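You operate a simulated robot arm through the tools that you are given. There is no shell and no other tool.

The job below is to be done with a simulated robot arm. You get a single attempt, and the scene is never put back.

JOB
Brush the dough in the tin from the milk cup, then dust it under the sifter.
Fine: one pull; tin and brush go back where they were.

The check looks at the end state, three seconds after you hand in, the way a careful person would. Anything else that was tipped, shoved, dropped, spilled or broken makes it a failure.

ROBOT AND FRAMES
A 6-joint arm with a two-finger gripper, fixed in place. Base frame: the origin is at the foot of the arm, x ahead of it, y to its left, z up; the work surface is at about z = 0.9. Units: m, rad, N and s.
Its first joint turns from -2.897 to 2.897 rad. Payload 2.45 kg.
The tool frame sits at the grasp point between the pads (the TCP): z along the fingers, y along the line on which they close. The tips reach 0.02 m beyond it. The gripper opens to 0.14 m. The gripper's body begins 0.168 m behind the TCP.
Orientation is told as [roll, pitch, yaw] about the base's x, y, z axes, in that order, counted from this pose: with the fingers straight down and closing along the base's y, the tool's x points along the base's -x, its y along +y and its z along -z.

CONTROLS
- The arm moves only by the tool apply_moves. Its argument "deltas" is a list of rows, each a list of 7 numbers: the finger opening in m, from 0 to 0.14, then the shift along the tool's x, y, z in m, then the turn, a rotation vector about the tool's x, y, z in rad. In form: [[grip, x, y, z, wx, wy, wz], ...]. A call has 1 to 20 rows; each row is the pose to reach, as a shift and turn from the pose commanded when the call began, along the tool's axes at that moment. Each row takes 0.2 s and may step no farther than 0.05 m and 0.15 rad from the row before; otherwise, or with a gripper value out of range, the whole call is refused. A pose out of reach is approached as far as the arm can. The call stops where the force on the tool passes 70 N (or 10 N more than at its start, if that is more) or the arm is blocked; 0.2 s more then pass. Each finger travels about 0.045 m/s and halts on what it meets, pressing with about 33 N; the grip force reading is that of the motor and also rises with nothing between the fingers. The clock runs only during rows and for 0.2 s after the last one: add rows that repeat a pose to give the fingers time. It gives the time, the measured TCP pose, the force on the tool (base axes), the opening and the grip force at its end, in the units of the frame above (readings bear some noise), with the torque about the TCP (base axes, N m) and any sound that the robot's microphone picked up.
- Cameras (640 x 400 px; columns grow to the right, rows downward): "scene" is fixed at [0.3964, -0.6438, 1.7104]; the picture's right is [0.86, -0.52, 0.00], its down [-0.29, -0.48, -0.83] and it looks along [0.43, 0.71, -0.56] (base axes); focal length 341 px, centre (320, 200). "wrist" rides on the gripper at [0.078, 0.011, -0.209] in the tool frame; the picture's right is [-0.14, 0.99, 0.00], its down [-0.92, -0.13, -0.37] and it looks along [-0.37, -0.05, 0.93] (tool axes); focal length 280 px, centre (320, 200). There is no depth. A picture from a camera that has moved, and an enlarged one, comes with that camera's place and axes in the base frame and with its lens. The place of the scene camera against the robot may be out by one fixed shift of up to 0.025 m in any direction.
- grab_frame(camera): a new picture of that camera. No time passes.
- enlarge(camera, box): a new picture of the part [left, top, right, bottom] of that camera's present view, enlarged. No time passes.
- job_done(): hands the job in; it is judged then, once.

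Nothing tells you positions but the pictures and the camera data. Unless the task says otherwise, let go and move clear before handing in.

The tools are called after "Request:" as a command line: name --pt "numbers of a row" for each row, then --argument value for the rest, lists and objects as JSON in quotes. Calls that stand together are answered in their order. apply_moves: Moves the arm, as the interface text tells. Its arguments: {"type":"object","properties":{"deltas":{"type":"array","items":{"type":"array","items":{"type":"number"}}}},"required":["deltas"]} The other tools are called the same way: grab_frame (camera) takes a picture; enlarge (camera, box) takes an enlarged picture of a part of a camera's view; job_done () hands the job in.

At the start:

```text
t: 0.0
tool_pos: [0.7112, 0.0869, 1.3367]
ee_rot: [-0.001, -0.001, 0.0]
ft_force: [-0.3, -0.2, 0.2]
ft_torque: [-0.02, 0.04, 0.0]
grip_width: 0.1401
finger_force: 0.0
```

scene: 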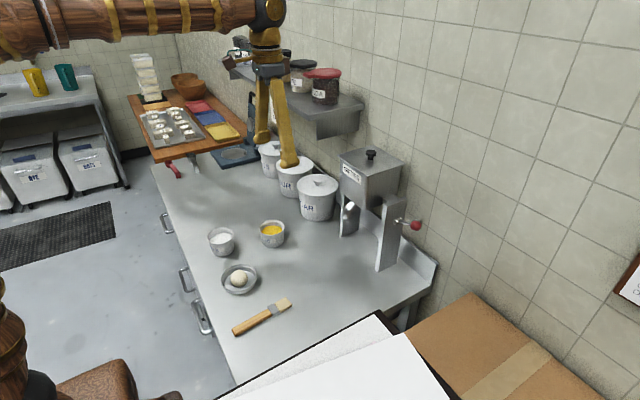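
wrist: 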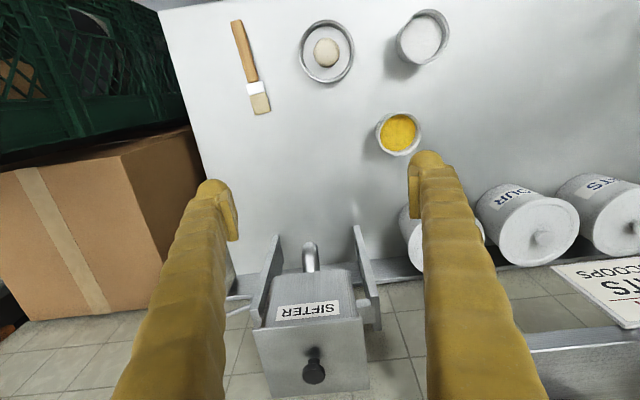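

I see a bench with a brush, a tin with a dough ball, a white (milk) cup and a yellow (egg/butter) cup, and a sifter with a red-knobbed lever at the wall. I'll take closer looks first before moving anything.

Request:
enlarge --camera "scene" --box '[190, 200, 320, 340]'

Request:
enlarge --camera "scene" --box '[300, 130, 450, 290]'

Request:
enlarge --camera "wrist" --box '[200, 0, 460, 170]'

Request:
enlarge --camera "wrist" --box '[200, 210, 440, 400]'

```text
2.86 times, centred on (255, 270) of scene
camera zoom: at [0.3964, -0.6438, 1.7104], right [0.86, -0.52, 0.0], down [-0.29, -0.48, -0.83], along [0.43, 0.71, -0.56], focal length 976 px, centre (506, 0)
```

zoom: 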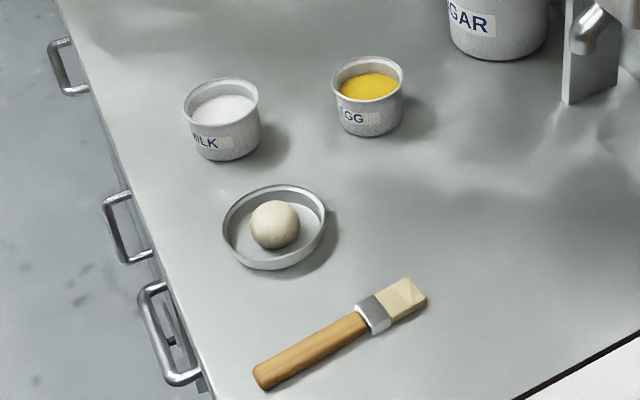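

```text
2.50 times, centred on (375, 210) of scene
camera zoom: at [0.3964, -0.6438, 1.7104], right [0.86, -0.52, 0.0], down [-0.29, -0.48, -0.83], along [0.43, 0.71, -0.56], focal length 854 px, centre (182, 175)
```

zoom: 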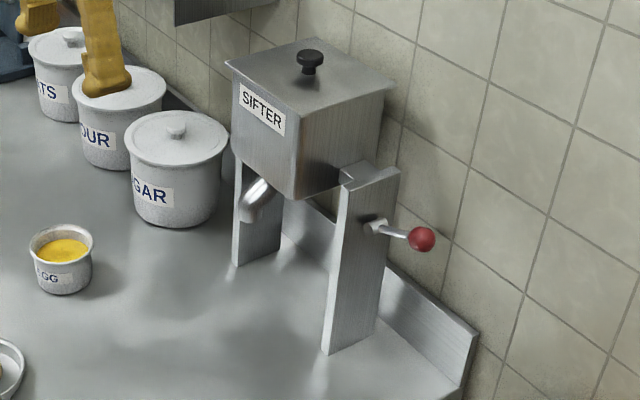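

```text
2.35 times, centred on (330, 85) of wrist
camera zoom: at [0.6342, 0.0973, 1.5455], right [0.14, 0.99, 0.0], down [0.92, -0.13, 0.37], along [0.37, -0.05, -0.93], focal length 660 px, centre (296, 471)
```

zoom: 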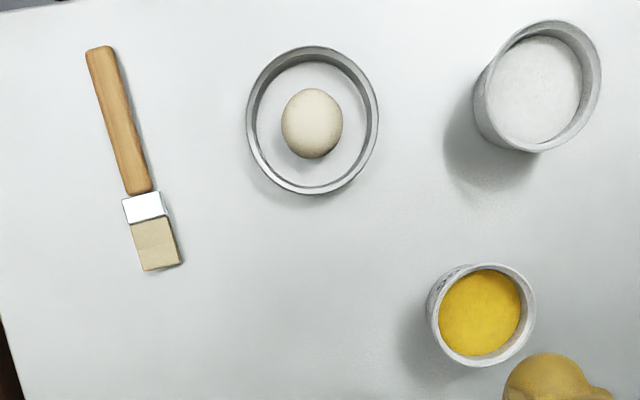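

```text
2.11 times, centred on (320, 305) of wrist
camera zoom: at [0.6342, 0.0973, 1.5455], right [0.14, 0.99, 0.0], down [0.92, -0.13, 0.37], along [0.37, -0.05, -0.93], focal length 590 px, centre (320, -21)
```

zoom: 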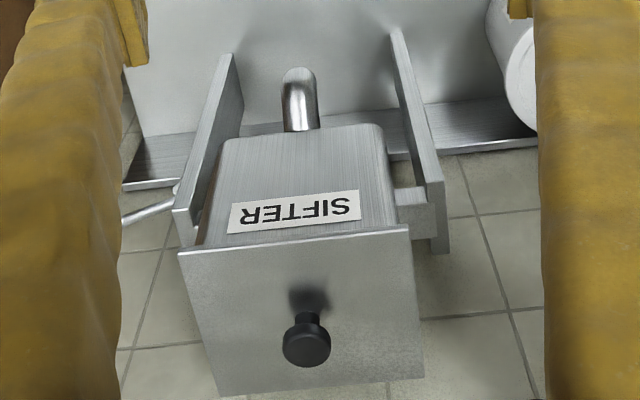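

The brush lies roughly along x from (0.49,-0.045) to (0.67,-0.03) with bristles away from the robot. The tin is near (0.57,0.12), the milk cup near (0.58,0.30), the egg cup near (0.75,0.25) and the sifter spout near (0.92,0.04,1.10). I'll look at the other details of the scene for notes and obstacles.

Request:
enlarge --camera "scene" --box '[220, 30, 380, 130]'

Request:
enlarge --camera "scene" --box '[560, 240, 640, 320]'

Request:
enlarge --camera "scene" --box '[330, 190, 440, 280]'

Request:
enlarge --camera "scene" --box '[120, 80, 340, 240]'

Request:
enlarge --camera "wrist" --box '[440, 180, 640, 400]'

```text
4.00 times, centred on (300, 80) of scene
camera zoom: at [0.3964, -0.6438, 1.7104], right [0.86, -0.52, 0.0], down [-0.29, -0.48, -0.83], along [0.43, 0.71, -0.56], focal length 1366 px, centre (400, 680)
```

zoom: 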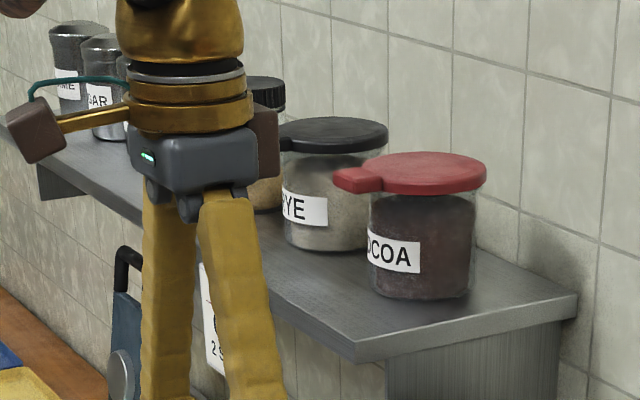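

```text
5.00 times, centred on (600, 280) of scene
camera zoom: at [0.3964, -0.6438, 1.7104], right [0.86, -0.52, 0.0], down [-0.29, -0.48, -0.83], along [0.43, 0.71, -0.56], focal length 1707 px, centre (-1080, -200)
```

zoom: 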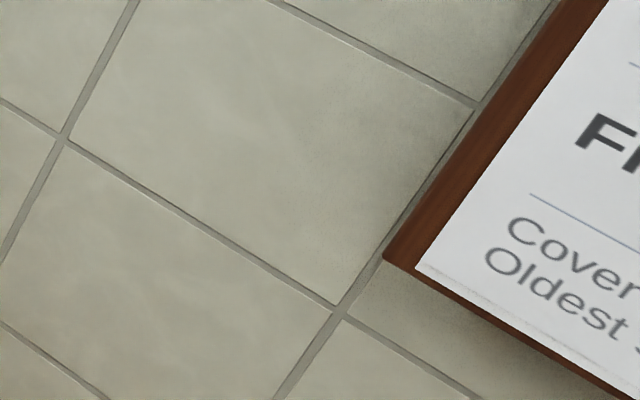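

```text
4.44 times, centred on (385, 235) of scene
camera zoom: at [0.3964, -0.6438, 1.7104], right [0.86, -0.52, 0.0], down [-0.29, -0.48, -0.83], along [0.43, 0.71, -0.56], focal length 1518 px, centre (31, 44)
```

zoom: 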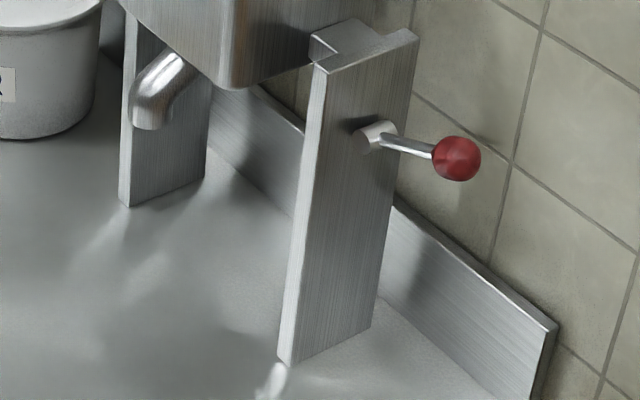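

```text
2.50 times, centred on (230, 160) of scene
camera zoom: at [0.3964, -0.6438, 1.7104], right [0.86, -0.52, 0.0], down [-0.29, -0.48, -0.83], along [0.43, 0.71, -0.56], focal length 854 px, centre (545, 300)
```

zoom: 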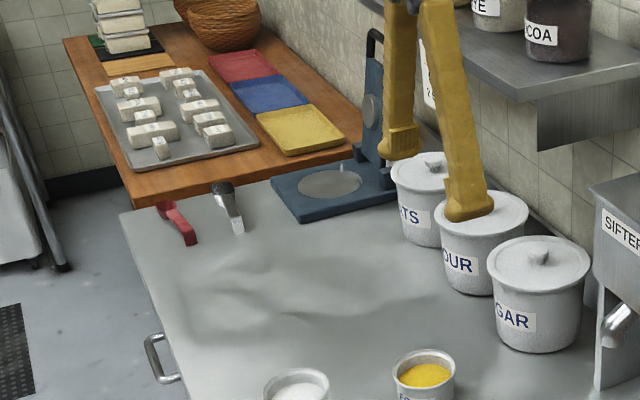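

```text
1.82 times, centred on (540, 290) of wrist
camera zoom: at [0.6342, 0.0973, 1.5455], right [0.14, 0.99, 0.0], down [0.92, -0.13, 0.37], along [0.37, -0.05, -0.93], focal length 510 px, centre (-80, 36)
```

zoom: 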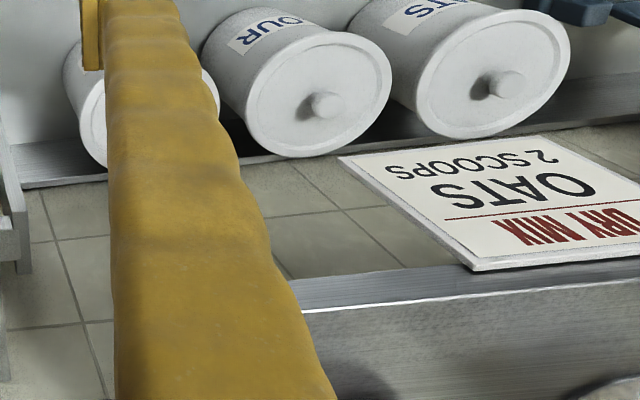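

The signs on the wall only concern dry mixes. The sifter lever, with its red knob, is on the -y side of the right upright, so I'll move high up and tilt the wrist camera to find its geometry.

Request:
apply_moves --pt "0.14 0.02 -0.04 0 0 0 0" --pt "0.14 0.04 -0.08 0 0 0 0" --pt "0.14 0.06 -0.12 0 0 -0.1 0" --pt "0.14 0.08 -0.16 0 0 -0.2 0" --pt "0.14 0.1 -0.2 0 0 -0.3 0" --pt "0.14 0.1 -0.22 0 0 -0.4 0" --pt "0.14 0.1 -0.22 0 0 -0.5 0" --pt "0.14 0.1 -0.22 0 0 -0.5 0"

Request:
grab_frame --camera "wrist"

Request:
grab_frame --camera "scene"

```text
t: 1.8
tool_pos: [0.6118, -0.1336, 1.3366]
ee_rot: [0.001, -0.5, 0.001]
ft_force: [0.3, -0.3, -0.6]
ft_torque: [0.0, -0.03, -0.01]
grip_width: 0.1399
finger_force: 0.0
```

```text
taken
camera wrist: at [0.4441, -0.1229, 1.482], right [0.12, 0.99, 0.07], down [0.63, -0.13, 0.77], along [0.77, -0.05, -0.64], focal length 280 px, centre (320, 200)
```

wrist: 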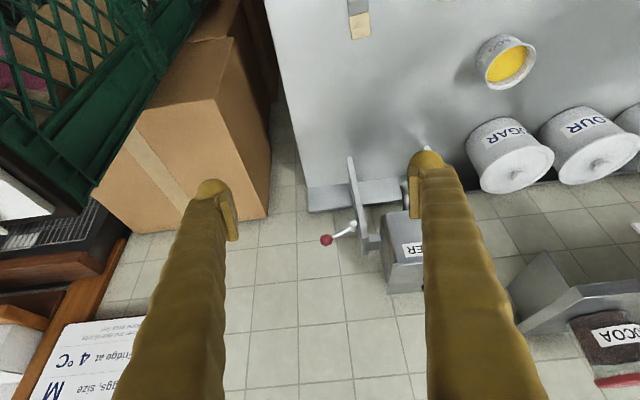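

```text
taken
```

scene: 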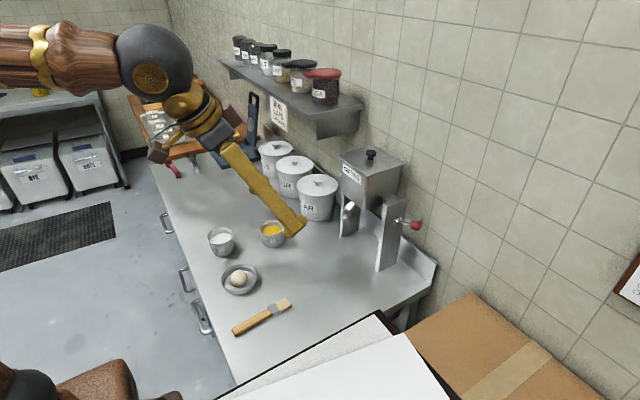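

The lever is now visible between the fingers. I'll zoom in on it.

Request:
enlarge --camera "wrist" --box '[290, 140, 420, 270]'

Request:
enlarge --camera "scene" --box '[320, 140, 440, 280]'

Request:
enlarge --camera "wrist" --box '[0, 200, 220, 400]'

```text
3.08 times, centred on (355, 205) of wrist
camera zoom: at [0.4441, -0.1229, 1.482], right [0.12, 0.99, 0.07], down [0.63, -0.13, 0.77], along [0.77, -0.05, -0.64], focal length 863 px, centre (212, 185)
```

zoom: 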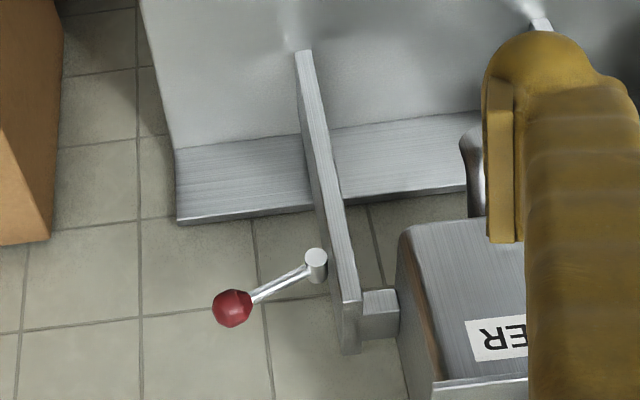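

```text
2.86 times, centred on (380, 210) of scene
camera zoom: at [0.3964, -0.6438, 1.7104], right [0.86, -0.52, 0.0], down [-0.29, -0.48, -0.83], along [0.43, 0.71, -0.56], focal length 976 px, centre (149, 171)
```

zoom: 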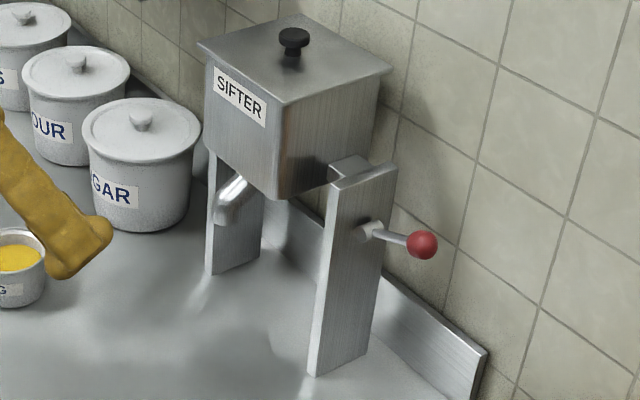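

```text
2.00 times, centred on (110, 300) of wrist
camera zoom: at [0.4441, -0.1229, 1.482], right [0.12, 0.99, 0.07], down [0.63, -0.13, 0.77], along [0.77, -0.05, -0.64], focal length 561 px, centre (740, 0)
```

zoom: 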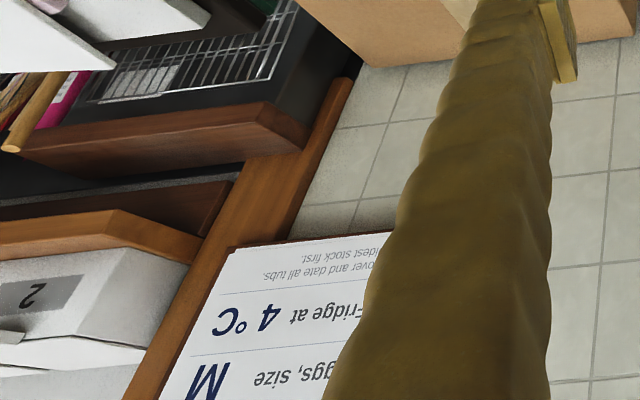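

The lever hub sits near (0.996,-0.085,1.11) with its axis along x, and the knob near (1.00,-0.15,1.14), so the lever swings down in the y-z plane. Next I'll hover over the tin area for precise views of the brush, tin and milk cup.

Request:
apply_moves --pt "0.14 0.0234 0.0316 0.0139 0 0.0625 0" --pt "0.14 0.0468 0.0632 0.0277 0 0.125 0" --pt "0.14 0.0701 0.0949 0.0416 0 0.1875 0" --pt "0.14 0.0935 0.1265 0.0555 0 0.25 0" --pt "0.14 0.1169 0.1581 0.0693 0 0.3125 0" --pt "0.14 0.1403 0.1898 0.0832 0 0.375 0" --pt "0.14 0.1636 0.2214 0.097 0 0.4375 0" --pt "0.14 0.187 0.253 0.1109 0 0.5 0" --pt "0.14 0.187 0.253 0.1109 0 0.5 0"

Request:
grab_frame --camera "wrist"

```text
t: 3.8
tool_pos: [0.5017, 0.119, 1.1477]
ee_rot: [-0.001, -0.002, 0.001]
ft_force: [-0.4, -0.3, 0.3]
ft_torque: [0.0, -0.02, 0.01]
grip_width: 0.14
finger_force: 0.1
```

```text
taken
camera wrist: at [0.4243, 0.1297, 1.3577], right [0.14, 0.99, 0.0], down [0.92, -0.13, 0.37], along [0.37, -0.05, -0.93], focal length 280 px, centre (320, 200)
```

wrist: 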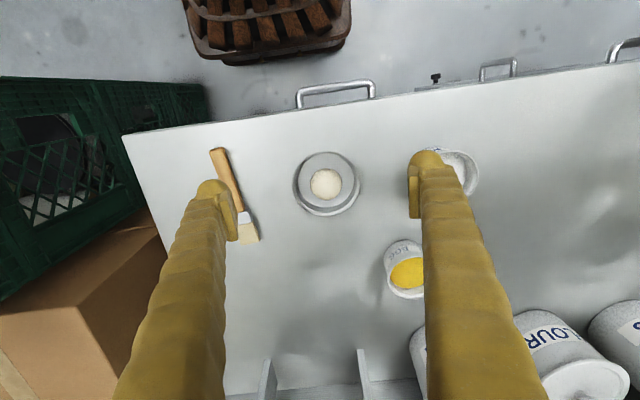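

The view shows all the small items, with the fingers partly covering the brush and milk cup. I'll zoom on each for measurement.

Request:
enlarge --camera "wrist" --box '[270, 130, 390, 230]'

Request:
enlarge --camera "wrist" --box '[190, 130, 290, 250]'

Request:
enlarge --camera "wrist" --box '[370, 130, 490, 310]'

Request:
enlarge --camera "scene" --box '[190, 215, 310, 345]'

```text
4.00 times, centred on (330, 180) of wrist
camera zoom: at [0.4243, 0.1297, 1.3577], right [0.14, 0.99, 0.0], down [0.92, -0.13, 0.37], along [0.37, -0.05, -0.93], focal length 1122 px, centre (280, 280)
```

zoom: 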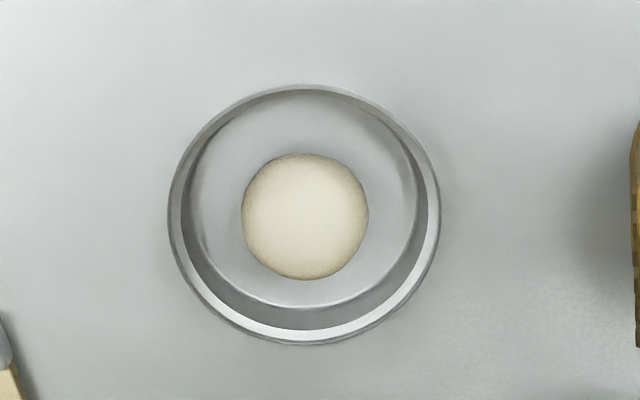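

```text
3.33 times, centred on (240, 190) of wrist
camera zoom: at [0.4243, 0.1297, 1.3577], right [0.14, 0.99, 0.0], down [0.92, -0.13, 0.37], along [0.37, -0.05, -0.93], focal length 935 px, centre (587, 233)
```

zoom: 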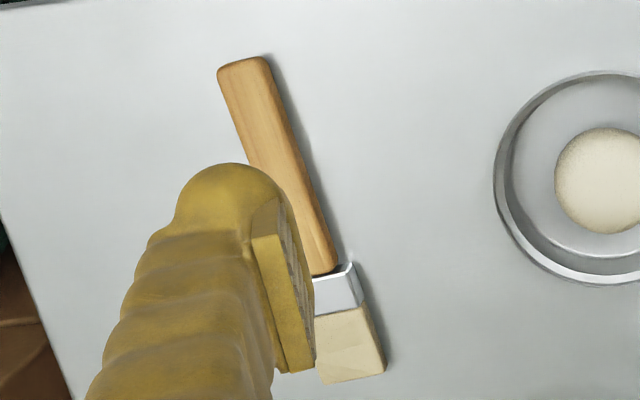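

```text
2.22 times, centred on (430, 220) of wrist
camera zoom: at [0.4243, 0.1297, 1.3577], right [0.14, 0.99, 0.0], down [0.92, -0.13, 0.37], along [0.37, -0.05, -0.93], focal length 623 px, centre (76, 156)
```

zoom: 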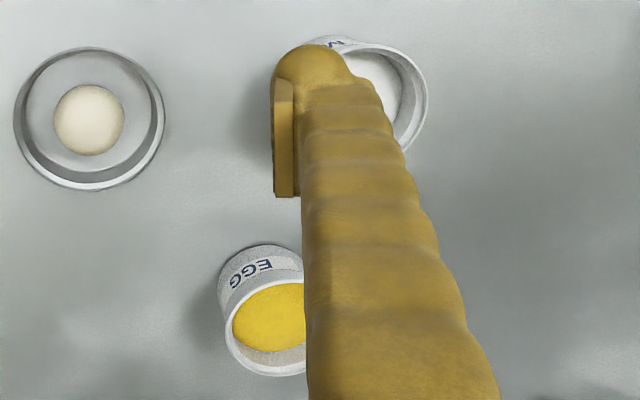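

```text
3.08 times, centred on (250, 280) of scene
camera zoom: at [0.3964, -0.6438, 1.7104], right [0.86, -0.52, 0.0], down [-0.29, -0.48, -0.83], along [0.43, 0.71, -0.56], focal length 1051 px, centre (535, -46)
```

zoom: 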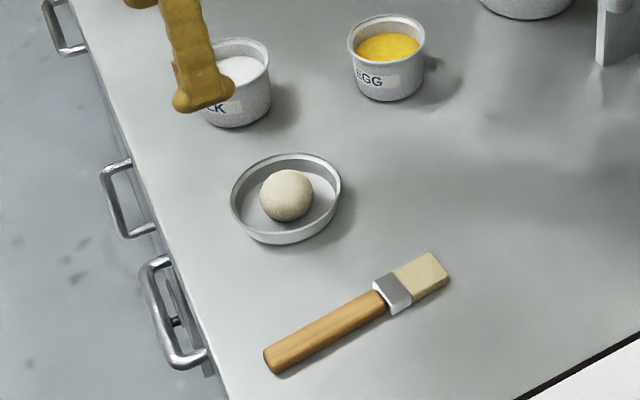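

The tin centre measures about (0.570,0.119) with a diameter near 0.11, and the dough ball is about 0.05 across. The brush handle passes (0.55,-0.041) at a slight yaw, so I'll hover above it with the fingers narrowed for a clear view.

Request:
apply_moves --pt "0.12 -0.0096 -0.032 0.0176 0 0 0" --pt "0.1 -0.0192 -0.064 0.0352 0 0 0" --pt "0.08 -0.0288 -0.096 0.0528 0 0 0" --pt "0.06 -0.0384 -0.128 0.0704 0 0 0" --pt "0.06 -0.048 -0.16 0.088 0 0 0" --pt "0.06 -0.048 -0.16 0.088 0 0 0"

Request:
grab_frame --camera "wrist"

Request:
enlarge --camera "wrist" --box '[250, 100, 400, 300]'

Request:
enlarge --camera "wrist" --box '[480, 50, 640, 250]'

```text
t: 5.2
tool_pos: [0.5505, -0.0387, 1.0607]
ee_rot: [0.0, -0.001, -0.001]
ft_force: [0.5, 0.4, 0.3]
ft_torque: [0.0, 0.0, 0.03]
grip_width: 0.0599
finger_force: 0.1
```

```text
taken
camera wrist: at [0.4731, -0.0296, 1.2697], right [0.14, 0.99, 0.0], down [0.92, -0.13, 0.37], along [0.37, -0.05, -0.93], focal length 280 px, centre (320, 200)
```

wrist: 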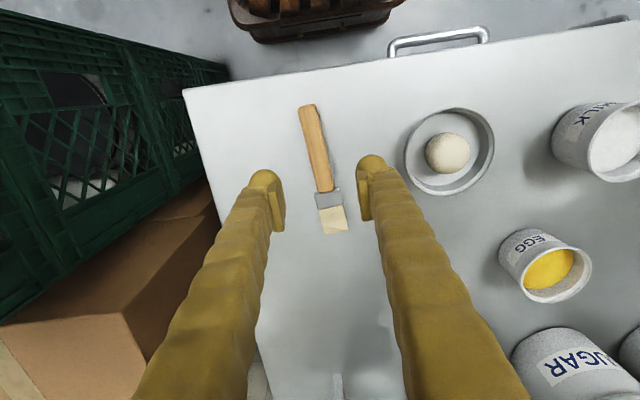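

```text
2.00 times, centred on (325, 200) of wrist
camera zoom: at [0.4731, -0.0296, 1.2697], right [0.14, 0.99, 0.0], down [0.92, -0.13, 0.37], along [0.37, -0.05, -0.93], focal length 561 px, centre (310, 200)
```

zoom: 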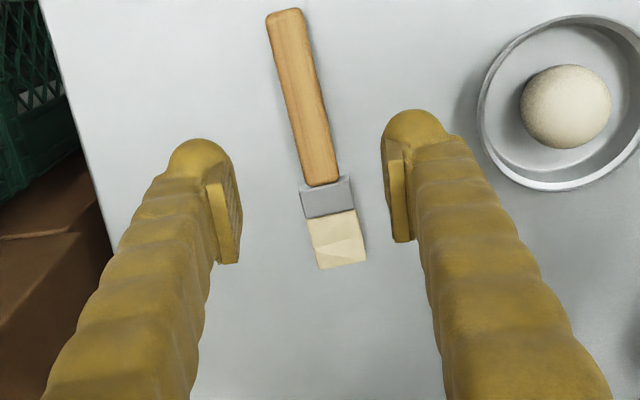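

```text
2.00 times, centred on (560, 150) of wrist
camera zoom: at [0.4731, -0.0296, 1.2697], right [0.14, 0.99, 0.0], down [0.92, -0.13, 0.37], along [0.37, -0.05, -0.93], focal length 561 px, centre (-160, 300)
```

zoom: 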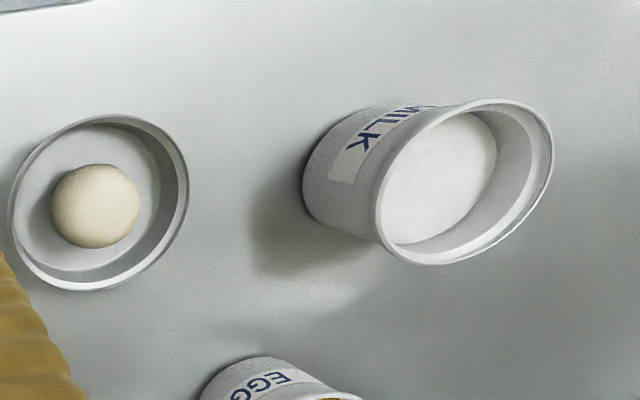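

The brush axis runs from the handle end (0.493,-0.048) to the bristle tip (0.671,-0.034), a yaw of about 0.08, with a handle about 0.024 wide and 0.014 thick. I'll align the yaw, then tilt the tool forward 0.4 rad so that bringing it upright later points the bristles down.

Request:
apply_moves --pt "0.06 0 0 0 0 0 -0.079" --pt "0.06 0 0 0 0 0 -0.079"

Request:
apply_moves --pt "0.06 0 0 0 0 -0.1 0" --pt "0.06 0 0 0 0 -0.2 0" --pt "0.06 0 0 0 0 -0.3 0" --pt "0.06 0 0 0 0 -0.4 0" --pt "0.06 0 0 0 0 -0.4 0"

Request:
grab_frame --camera "wrist"

```text
t: 5.8
tool_pos: [0.5493, -0.0395, 1.0608]
ee_rot: [0.0, -0.002, 0.078]
ft_force: [0.1, 0.0, -0.5]
ft_torque: [0.01, 0.01, 0.01]
grip_width: 0.0602
finger_force: 0.1
```

```text
t: 7.0
tool_pos: [0.5505, -0.0393, 1.0612]
ee_rot: [0.0, -0.403, 0.078]
ft_force: [0.2, -0.3, -0.1]
ft_torque: [0.03, 0.02, -0.02]
grip_width: 0.0602
finger_force: 0.0
```

```text
taken
camera wrist: at [0.3964, -0.0418, 1.2231], right [0.05, 1.0, 0.05], down [0.71, -0.07, 0.7], along [0.7, 0.0, -0.71], focal length 280 px, centre (320, 200)
```

wrist: 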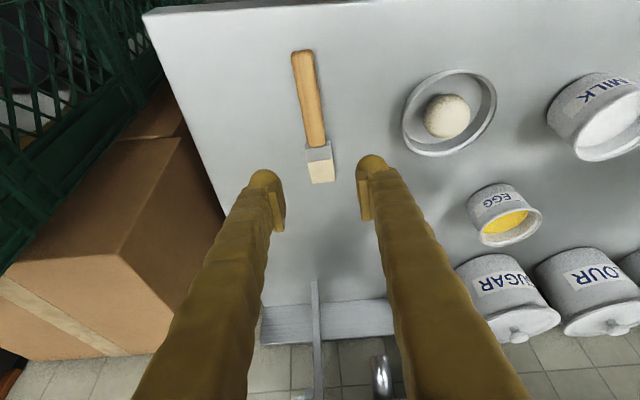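

The alignment looks good, with the brush between the fingers. I'll lower to just above the handle and check again.

Request:
apply_moves --pt "0.06 0.0095 -0.0011 0.0307 0 0 0" --pt "0.06 0.0189 -0.0021 0.0615 0 0 0" --pt "0.06 0.0284 -0.0032 0.0922 0 0 0" --pt "0.06 0.0284 -0.0032 0.0922 0 0 0"

Request:
grab_frame --camera "wrist"

Request:
enlarge --camera "scene" --box '[200, 230, 330, 350]'

```text
t: 8.0
tool_pos: [0.5585, -0.0427, 0.9652]
ee_rot: [-0.001, -0.402, 0.078]
ft_force: [0.3, -0.3, -0.6]
ft_torque: [0.03, -0.01, -0.03]
grip_width: 0.0606
finger_force: 0.1
```

```text
taken
camera wrist: at [0.4053, -0.0442, 1.1265], right [0.05, 1.0, 0.05], down [0.71, -0.07, 0.7], along [0.7, 0.0, -0.71], focal length 280 px, centre (320, 200)
```

wrist: 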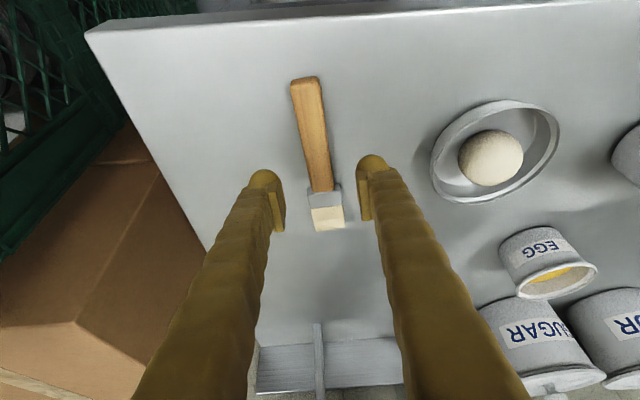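

```text
3.33 times, centred on (265, 290) of scene
camera zoom: at [0.3964, -0.6438, 1.7104], right [0.86, -0.52, 0.0], down [-0.29, -0.48, -0.83], along [0.43, 0.71, -0.56], focal length 1138 px, centre (503, -100)
```

zoom: 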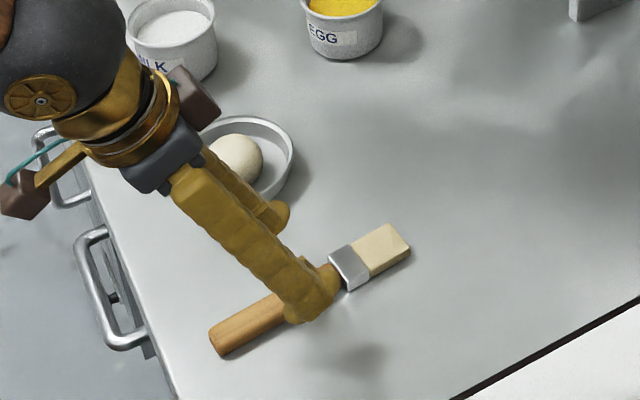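

The fingers straddle the handle, well centred. I'll descend to just above the bench.

Request:
apply_moves --pt "0.06 0.0043 0 0.0115 0 0 0" --pt "0.06 0.0086 0 0.023 0 0 0" --pt "0.06 0.0129 0 0.0335 0 0 0" --pt "0.06 0.0129 0 0.0345 0 0 0"

Request:
grab_frame --camera "wrist"

Request:
enlarge --camera "scene" --box '[220, 270, 320, 340]'

```text
t: 9.0
tool_pos: [0.5592, -0.0417, 0.9282]
ee_rot: [-0.002, -0.401, 0.077]
ft_force: [0.5, 0.0, 0.4]
ft_torque: [0.01, -0.02, -0.01]
grip_width: 0.0601
finger_force: 0.1
```

```text
taken
camera wrist: at [0.4068, -0.0444, 1.0901], right [0.05, 1.0, 0.05], down [0.71, -0.07, 0.7], along [0.7, 0.0, -0.71], focal length 280 px, centre (320, 200)
```

wrist: 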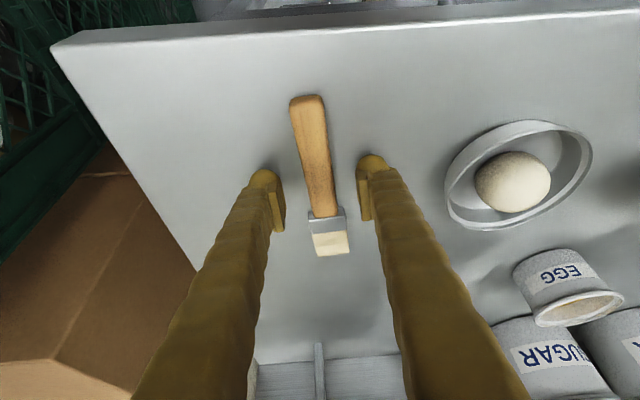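

```text
5.71 times, centred on (270, 305) of scene
camera zoom: at [0.3964, -0.6438, 1.7104], right [0.86, -0.52, 0.0], down [-0.29, -0.48, -0.83], along [0.43, 0.71, -0.56], focal length 1951 px, centre (606, -400)
```

zoom: 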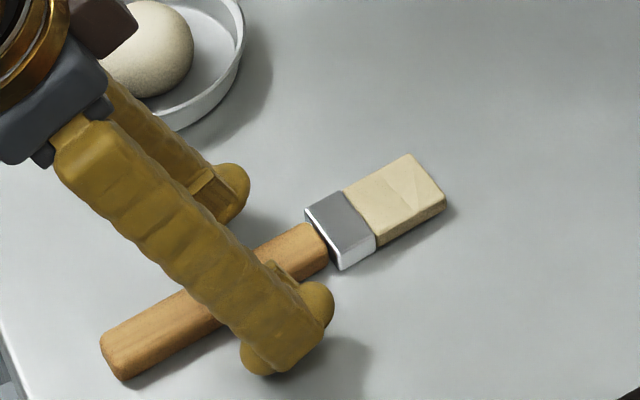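

No contact yet, and the fingertips are on either side of the handle. I'll close the gripper.

Request:
apply_moves --pt "0.04 0 0 0 0 0 0" --pt "0.03 0 0 0 0 0 0" --pt "0.02 0 0 0 0 0 0" --pt "0.005 0 0 0 0 0 0" --pt "0.005 0 0 0 0 0 0" --pt "0.005 0 0 0 0 0 0"

Request:
grab_frame --camera "wrist"

Request:
enlarge --camera "scene" --box '[220, 270, 320, 340]'

```text
t: 10.4
tool_pos: [0.5598, -0.043, 0.9297]
ee_rot: [-0.002, -0.4, 0.078]
ft_force: [-0.2, 0.6, 0.0]
ft_torque: [-0.01, 0.0, -0.01]
grip_width: 0.0224
finger_force: 33.0
```

```text
taken
camera wrist: at [0.4069, -0.0444, 1.0902], right [0.05, 1.0, 0.05], down [0.71, -0.07, 0.7], along [0.7, 0.0, -0.71], focal length 280 px, centre (320, 200)
```

wrist: 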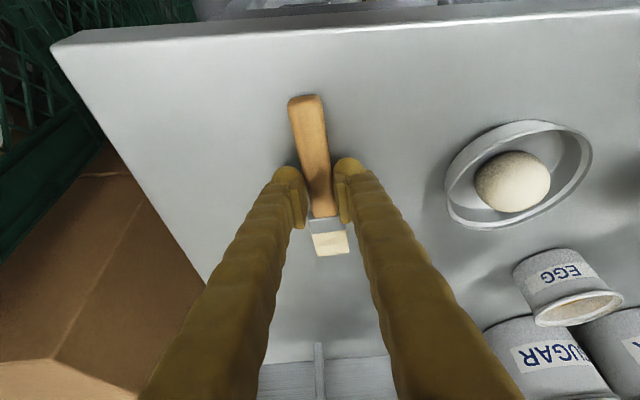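

```text
5.71 times, centred on (270, 305) of scene
camera zoom: at [0.3964, -0.6438, 1.7104], right [0.86, -0.52, 0.0], down [-0.29, -0.48, -0.83], along [0.43, 0.71, -0.56], focal length 1951 px, centre (606, -400)
```

zoom: 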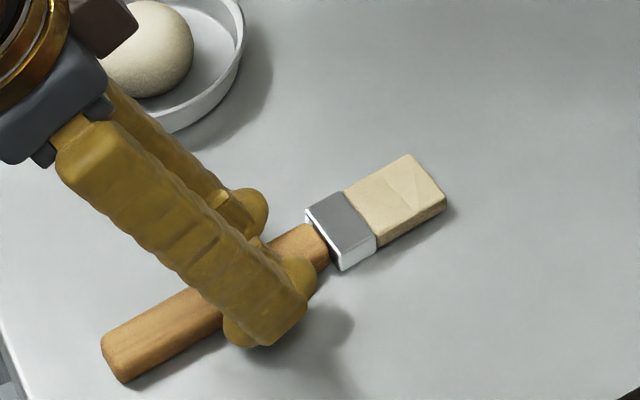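

The brush is gripped at 0.0224 and stayed in place. I'll lift it straight up.

Request:
apply_moves --pt "0.005 -0.0078 0 -0.0184 0 0 0" --pt "0.005 -0.0234 0 -0.0553 0 0 0" --pt "0.005 -0.0389 0 -0.0921 0 0 0" --pt "0.005 -0.0584 0 -0.1382 0 0 0" --pt "0.005 -0.0584 0 -0.1382 0 0 0"

Request:
grab_frame --camera "wrist"

Request:
grab_frame --camera "scene"

```text
t: 11.6
tool_pos: [0.5588, -0.0439, 1.0807]
ee_rot: [0.001, -0.4, 0.08]
ft_force: [0.1, -1.5, 0.2]
ft_torque: [-0.02, 0.01, 0.0]
grip_width: 0.005
finger_force: 0.1
```

```text
taken
camera wrist: at [0.4056, -0.0455, 1.2418], right [0.05, 1.0, 0.05], down [0.71, -0.07, 0.7], along [0.7, 0.0, -0.71], focal length 280 px, centre (320, 200)
```

wrist: 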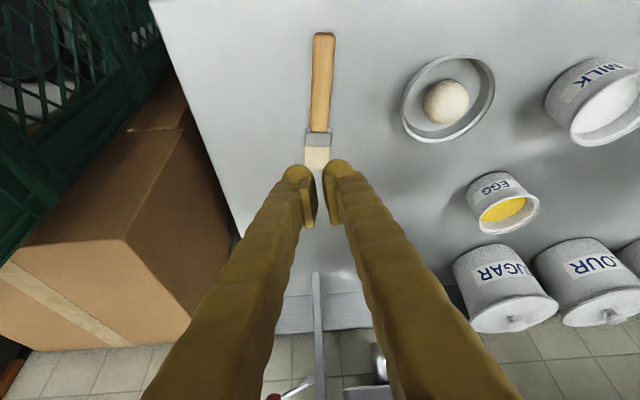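

```text
taken
```

scene: 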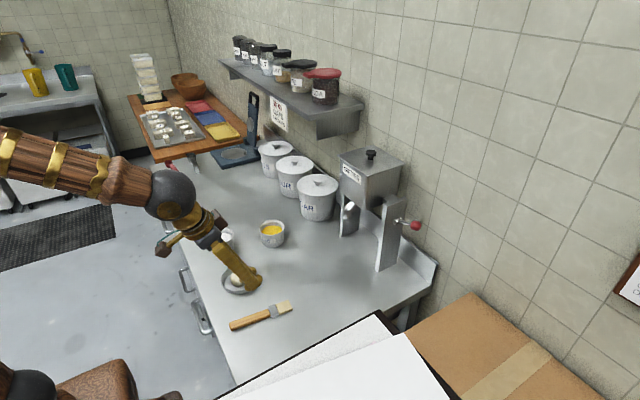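

The brush slipped out during the lift because the tilted tips caught too small a patch, and it is still on the bench, slightly turned. I'll bring the tool upright, open, and measure it again for a firmer vertical grip.

Request:
apply_moves --pt "0.02 0 0 0 0 0.1 0" --pt "0.04 0 0 0 0 0.2 0" --pt "0.06 0 0 0 0 0.3 0" --pt "0.06 0 0 0 0 0.4 0" --pt "0.06 0 0 0 0 0.4 0"

Request:
grab_frame --camera "wrist"

Request:
enlarge --camera "wrist" --box '[250, 100, 400, 300]'

Request:
enlarge --camera "scene" --box '[220, 270, 320, 340]'

```text
t: 12.8
tool_pos: [0.56, -0.0428, 1.0783]
ee_rot: [0.001, -0.002, 0.079]
ft_force: [0.3, 0.4, -0.5]
ft_torque: [0.0, -0.02, -0.01]
grip_width: 0.0602
finger_force: 0.1
```

```text
taken
camera wrist: at [0.4823, -0.0384, 1.2878], right [0.06, 1.0, 0.0], down [0.93, -0.05, 0.37], along [0.37, -0.02, -0.93], focal length 280 px, centre (320, 200)
```

wrist: 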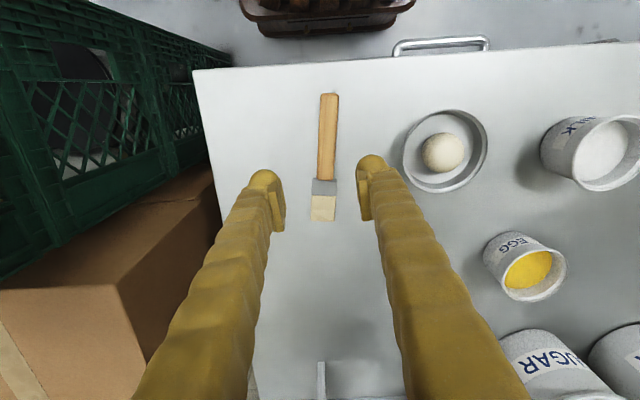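

```text
2.00 times, centred on (325, 200) of wrist
camera zoom: at [0.4823, -0.0384, 1.2878], right [0.06, 1.0, 0.0], down [0.93, -0.05, 0.37], along [0.37, -0.02, -0.93], focal length 561 px, centre (310, 200)
```

zoom: 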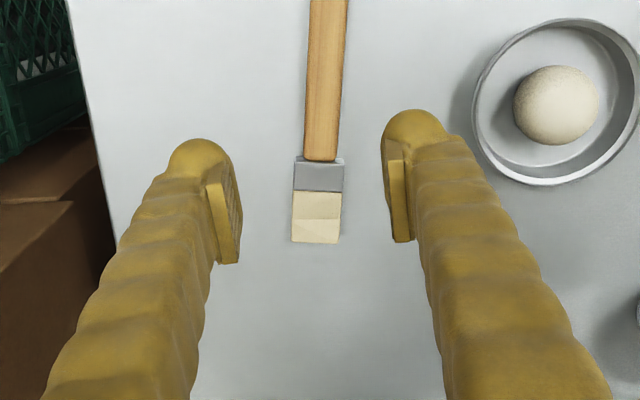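

```text
5.71 times, centred on (270, 305) of scene
camera zoom: at [0.3964, -0.6438, 1.7104], right [0.86, -0.52, 0.0], down [-0.29, -0.48, -0.83], along [0.43, 0.71, -0.56], focal length 1951 px, centre (606, -400)
```

zoom: 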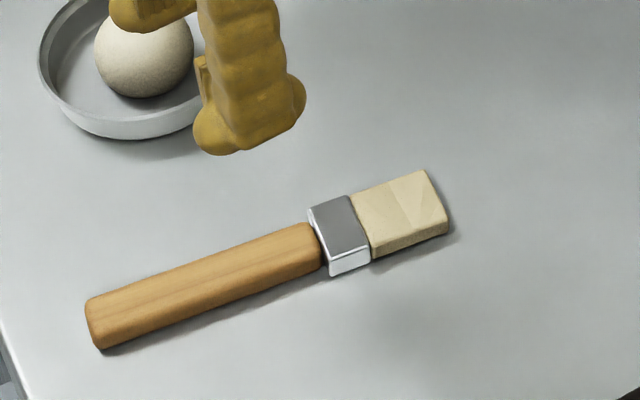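

The brush now runs from (0.491,-0.028) to (0.668,-0.045), a yaw of about -0.10. I'll yaw to match and come down vertically over the handle.

Request:
apply_moves --pt "0.06 0 0 0 0 0 0.09" --pt "0.06 0 0 0 0 0 0.177" --pt "0.06 0 0 0 0 0 0.177"

Request:
apply_moves --pt "0.06 -0.0006 0.0028 0.04 0 0 0" --pt "0.06 -0.0012 0.0057 0.08 0 0 0" --pt "0.06 -0.0017 0.0085 0.1187 0 0 0" --pt "0.06 -0.0017 0.0085 0.1187 0 0 0"

Request:
enlarge --camera "wrist" --box '[250, 100, 400, 300]'

Request:
enlarge --camera "scene" --box '[220, 270, 320, 340]'

```text
t: 13.6
tool_pos: [0.5608, -0.0423, 1.0799]
ee_rot: [0.0, -0.001, -0.096]
ft_force: [0.0, 1.5, -0.5]
ft_torque: [0.02, 0.0, 0.02]
grip_width: 0.0597
finger_force: 0.1
```

```text
t: 14.6
tool_pos: [0.5635, -0.0325, 0.9587]
ee_rot: [0.0, -0.001, -0.098]
ft_force: [-0.7, 0.0, -0.5]
ft_torque: [0.0, 0.0, 0.06]
grip_width: 0.06
finger_force: 0.1
```

```text
2.00 times, centred on (325, 200) of wrist
camera zoom: at [0.4876, -0.0153, 1.1674], right [0.23, 0.97, 0.0], down [0.9, -0.22, 0.37], along [0.36, -0.09, -0.93], focal length 561 px, centre (310, 200)
```

zoom: 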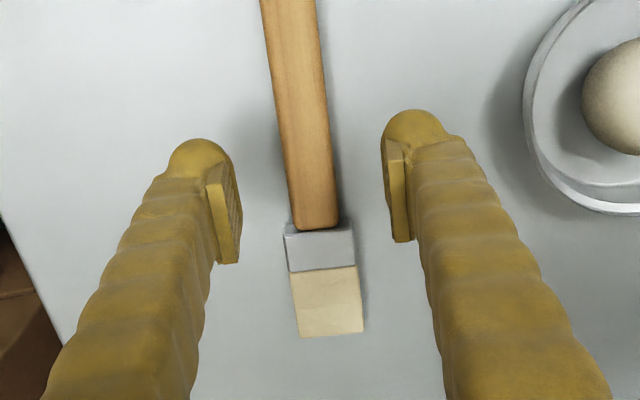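

```text
5.71 times, centred on (270, 305) of scene
camera zoom: at [0.3964, -0.6438, 1.7104], right [0.86, -0.52, 0.0], down [-0.29, -0.48, -0.83], along [0.43, 0.71, -0.56], focal length 1951 px, centre (606, -400)
```

zoom: 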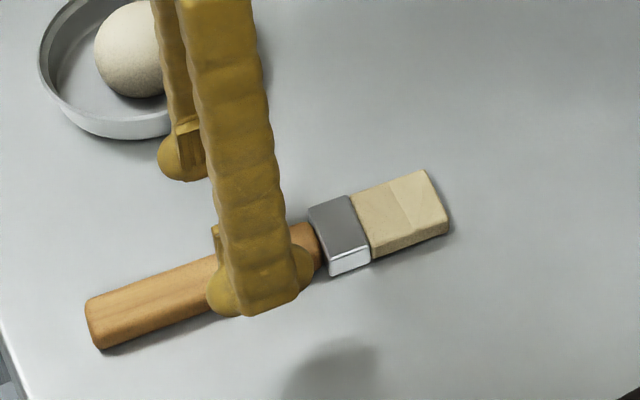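

The brush is offset by about -0.002 and turned 0.03 relative to the tool. I'll correct that and descend until the tips are just above the bench.

Request:
apply_moves --pt "0.06 0 -0.001 0.012 0 0 0.015" --pt "0.06 0 -0.002 0.024 0 0 0.03" --pt "0.06 0 -0.002 0.034 0 0 0.03" --pt "0.06 0 -0.002 0.037 0 0 0.03" --pt "0.06 0 -0.002 0.037 0 0 0.03"

Request:
enlarge --camera "wrist" --box '[250, 100, 400, 300]'

Request:
enlarge --camera "scene" --box '[220, 270, 320, 340]'

```text
t: 15.8
tool_pos: [0.5626, -0.0358, 0.9221]
ee_rot: [-0.001, -0.002, -0.129]
ft_force: [0.5, 0.3, 0.1]
ft_torque: [0.02, 0.01, -0.02]
grip_width: 0.06
finger_force: 0.0
```

```text
2.00 times, centred on (325, 200) of wrist
camera zoom: at [0.4884, -0.0158, 1.1311], right [0.26, 0.96, 0.0], down [0.9, -0.24, 0.37], along [0.36, -0.1, -0.93], focal length 561 px, centre (310, 200)
```

zoom: 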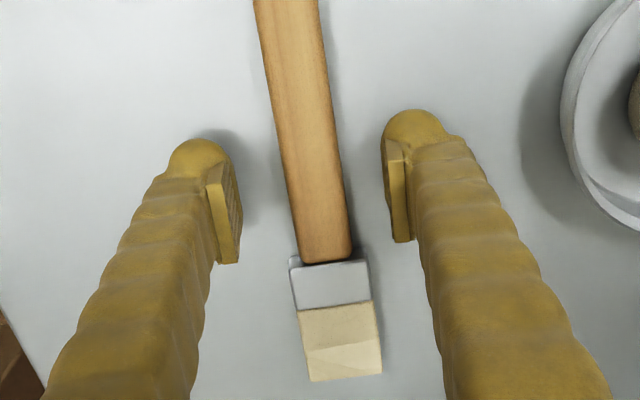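

```text
5.71 times, centred on (270, 305) of scene
camera zoom: at [0.3964, -0.6438, 1.7104], right [0.86, -0.52, 0.0], down [-0.29, -0.48, -0.83], along [0.43, 0.71, -0.56], focal length 1951 px, centre (606, -400)
```

zoom: 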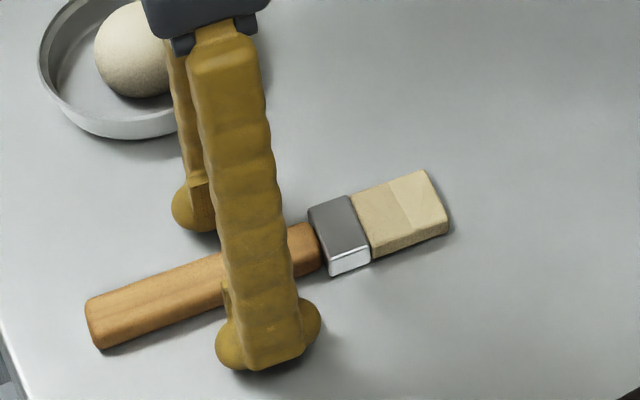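

The brush is parallel and within 1.5 mm of centre. I'll nudge over, drop 1 mm and close fully.

Request:
apply_moves --pt "0.06 0 0.0015 0.001 0 0 0" --pt "0.04 0 0.0015 0.001 0 0 0" --pt "0.03 0 0.0015 0.001 0 0 0" --pt "0.02 0 0.0015 0.001 0 0 0" --pt "0.0 0 0.0015 0.001 0 0 0" --pt "0.0 0 0.0015 0.001 0 0 0" --pt "0.0 0 0.0015 0.001 0 0 0"

Request:
enlarge --camera "wrist" --box '[250, 100, 400, 300]'

Request:
enlarge --camera "scene" --box '[220, 270, 320, 340]'

```text
t: 17.4
tool_pos: [0.5637, -0.0343, 0.9219]
ee_rot: [-0.001, -0.003, -0.129]
ft_force: [0.9, 0.5, -0.1]
ft_torque: [-0.01, 0.0, -0.03]
grip_width: 0.0223
finger_force: 32.5
```

```text
2.00 times, centred on (325, 200) of wrist
camera zoom: at [0.4883, -0.0142, 1.1305], right [0.26, 0.96, 0.0], down [0.9, -0.24, 0.37], along [0.36, -0.1, -0.93], focal length 561 px, centre (310, 200)
```

zoom: 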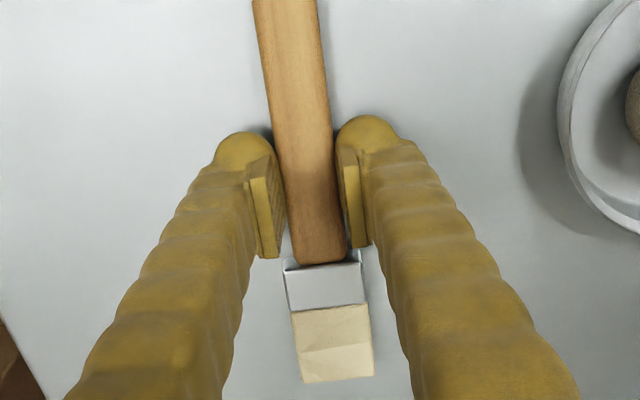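

```text
5.71 times, centred on (270, 305) of scene
camera zoom: at [0.3964, -0.6438, 1.7104], right [0.86, -0.52, 0.0], down [-0.29, -0.48, -0.83], along [0.43, 0.71, -0.56], focal length 1951 px, centre (606, -400)
```

zoom: 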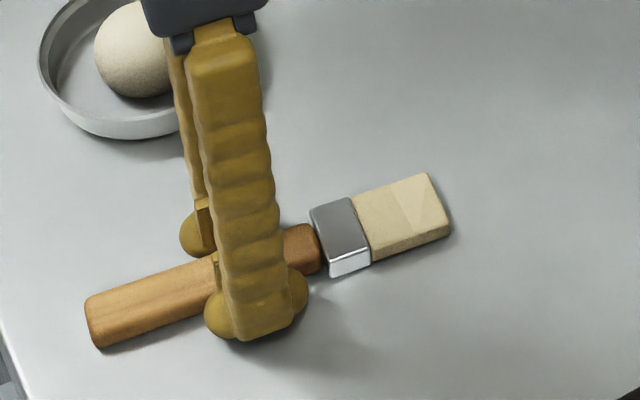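

The handle is gripped at 0.0223 with 32.5 N. I'll lift gently and check that it comes along.

Request:
apply_moves --pt "0.0 0 0 -0.005 0 0 0" --pt "0.0 0 0 -0.012 0 0 0" --pt "0.0 0 0 -0.02 0 0 0" --pt "0.0 0 0 -0.03 0 0 0"

Request:
enlarge --camera "wrist" --box '[250, 100, 400, 300]'

Request:
enlarge --camera "scene" --box '[220, 260, 320, 330]'

```text
t: 18.4
tool_pos: [0.5631, -0.0333, 0.9517]
ee_rot: [-0.001, -0.003, -0.127]
ft_force: [-0.3, 0.3, -0.8]
ft_torque: [-0.03, -0.01, 0.01]
grip_width: 0.0224
finger_force: 32.8
```

```text
2.00 times, centred on (325, 200) of wrist
camera zoom: at [0.4873, -0.0135, 1.1609], right [0.26, 0.96, 0.0], down [0.9, -0.24, 0.37], along [0.36, -0.1, -0.93], focal length 561 px, centre (310, 200)
```

zoom: 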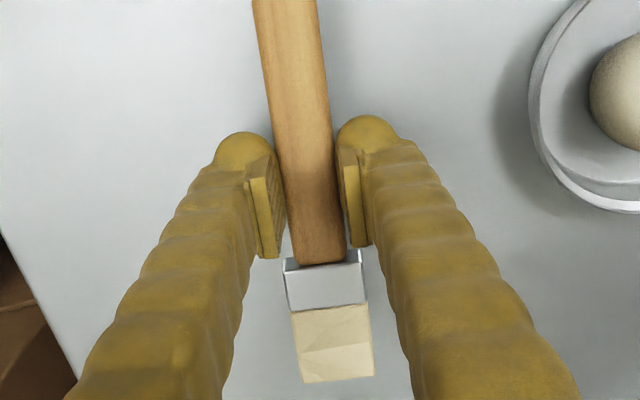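

```text
5.71 times, centred on (270, 295) of scene
camera zoom: at [0.3964, -0.6438, 1.7104], right [0.86, -0.52, 0.0], down [-0.29, -0.48, -0.83], along [0.43, 0.71, -0.56], focal length 1951 px, centre (606, -343)
```

zoom: 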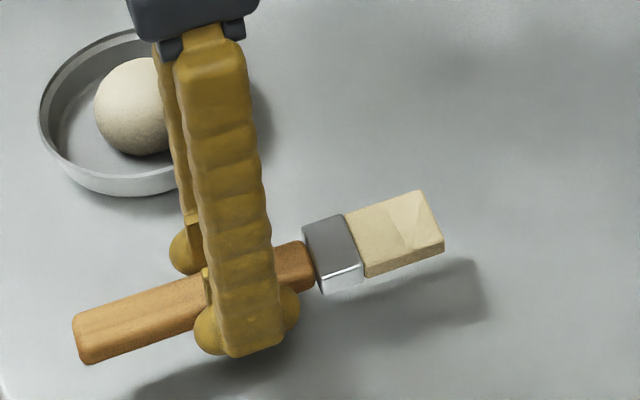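

The brush is held firmly, with its tip about 0.103 m ahead of the TCP along the tool's -x axis. I'll raise it and carry it over toward the milk cup, yawing so the brush points radially outward.

Request:
apply_moves --pt "0.0 0 0 -0.045 0 0 0" --pt "0.0 0 0 -0.09 0 0 0" --pt "0.0 0 0 -0.135 0 0 0" --pt "0.0 0 0 -0.178 0 0 0" --pt "0.0 0.0198 0.0384 -0.178 0 0 -0.0826" --pt "0.0 0.0395 0.0767 -0.178 0 0 -0.1651" --pt "0.0 0.0593 0.1151 -0.178 0 0 -0.2477" --pt "0.0 0.0791 0.1535 -0.178 0 0 -0.3303" --pt "0.0 0.0989 0.1919 -0.178 0 0 -0.4129" --pt "0.0 0.1186 0.2302 -0.178 0 0 -0.4954" --pt "0.0 0.1384 0.2686 -0.178 0 0 -0.578" --pt "0.0 0.1384 0.2686 -0.178 0 0 -0.578"

Request:
grab_frame --camera "wrist"

Request:
grab_frame --camera "scene"

```text
t: 21.0
tool_pos: [0.4604, 0.2514, 1.1278]
ee_rot: [-0.001, -0.002, 0.449]
ft_force: [0.2, 0.3, -0.8]
ft_torque: [-0.01, 0.0, -0.01]
grip_width: 0.0223
finger_force: 33.0
```

```text
taken
camera wrist: at [0.3858, 0.2266, 1.3367], right [-0.31, 0.95, 0.0], down [0.88, 0.29, 0.37], along [0.35, 0.11, -0.93], focal length 280 px, centre (320, 200)
```

wrist: 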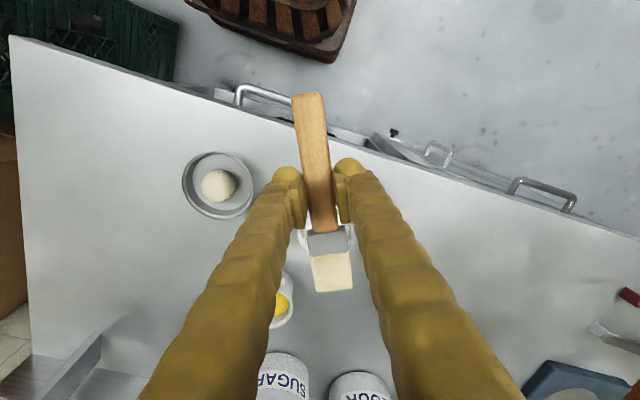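

```text
taken
```

scene: 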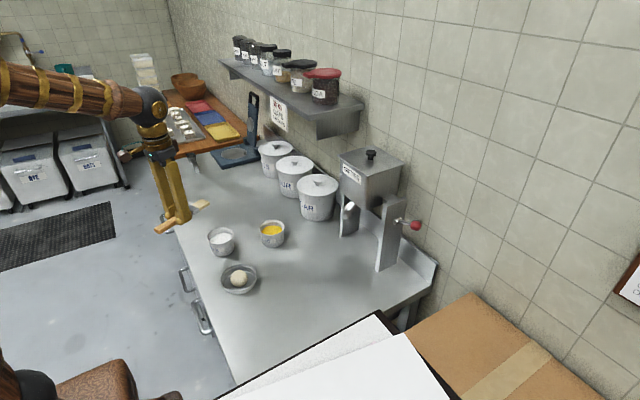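

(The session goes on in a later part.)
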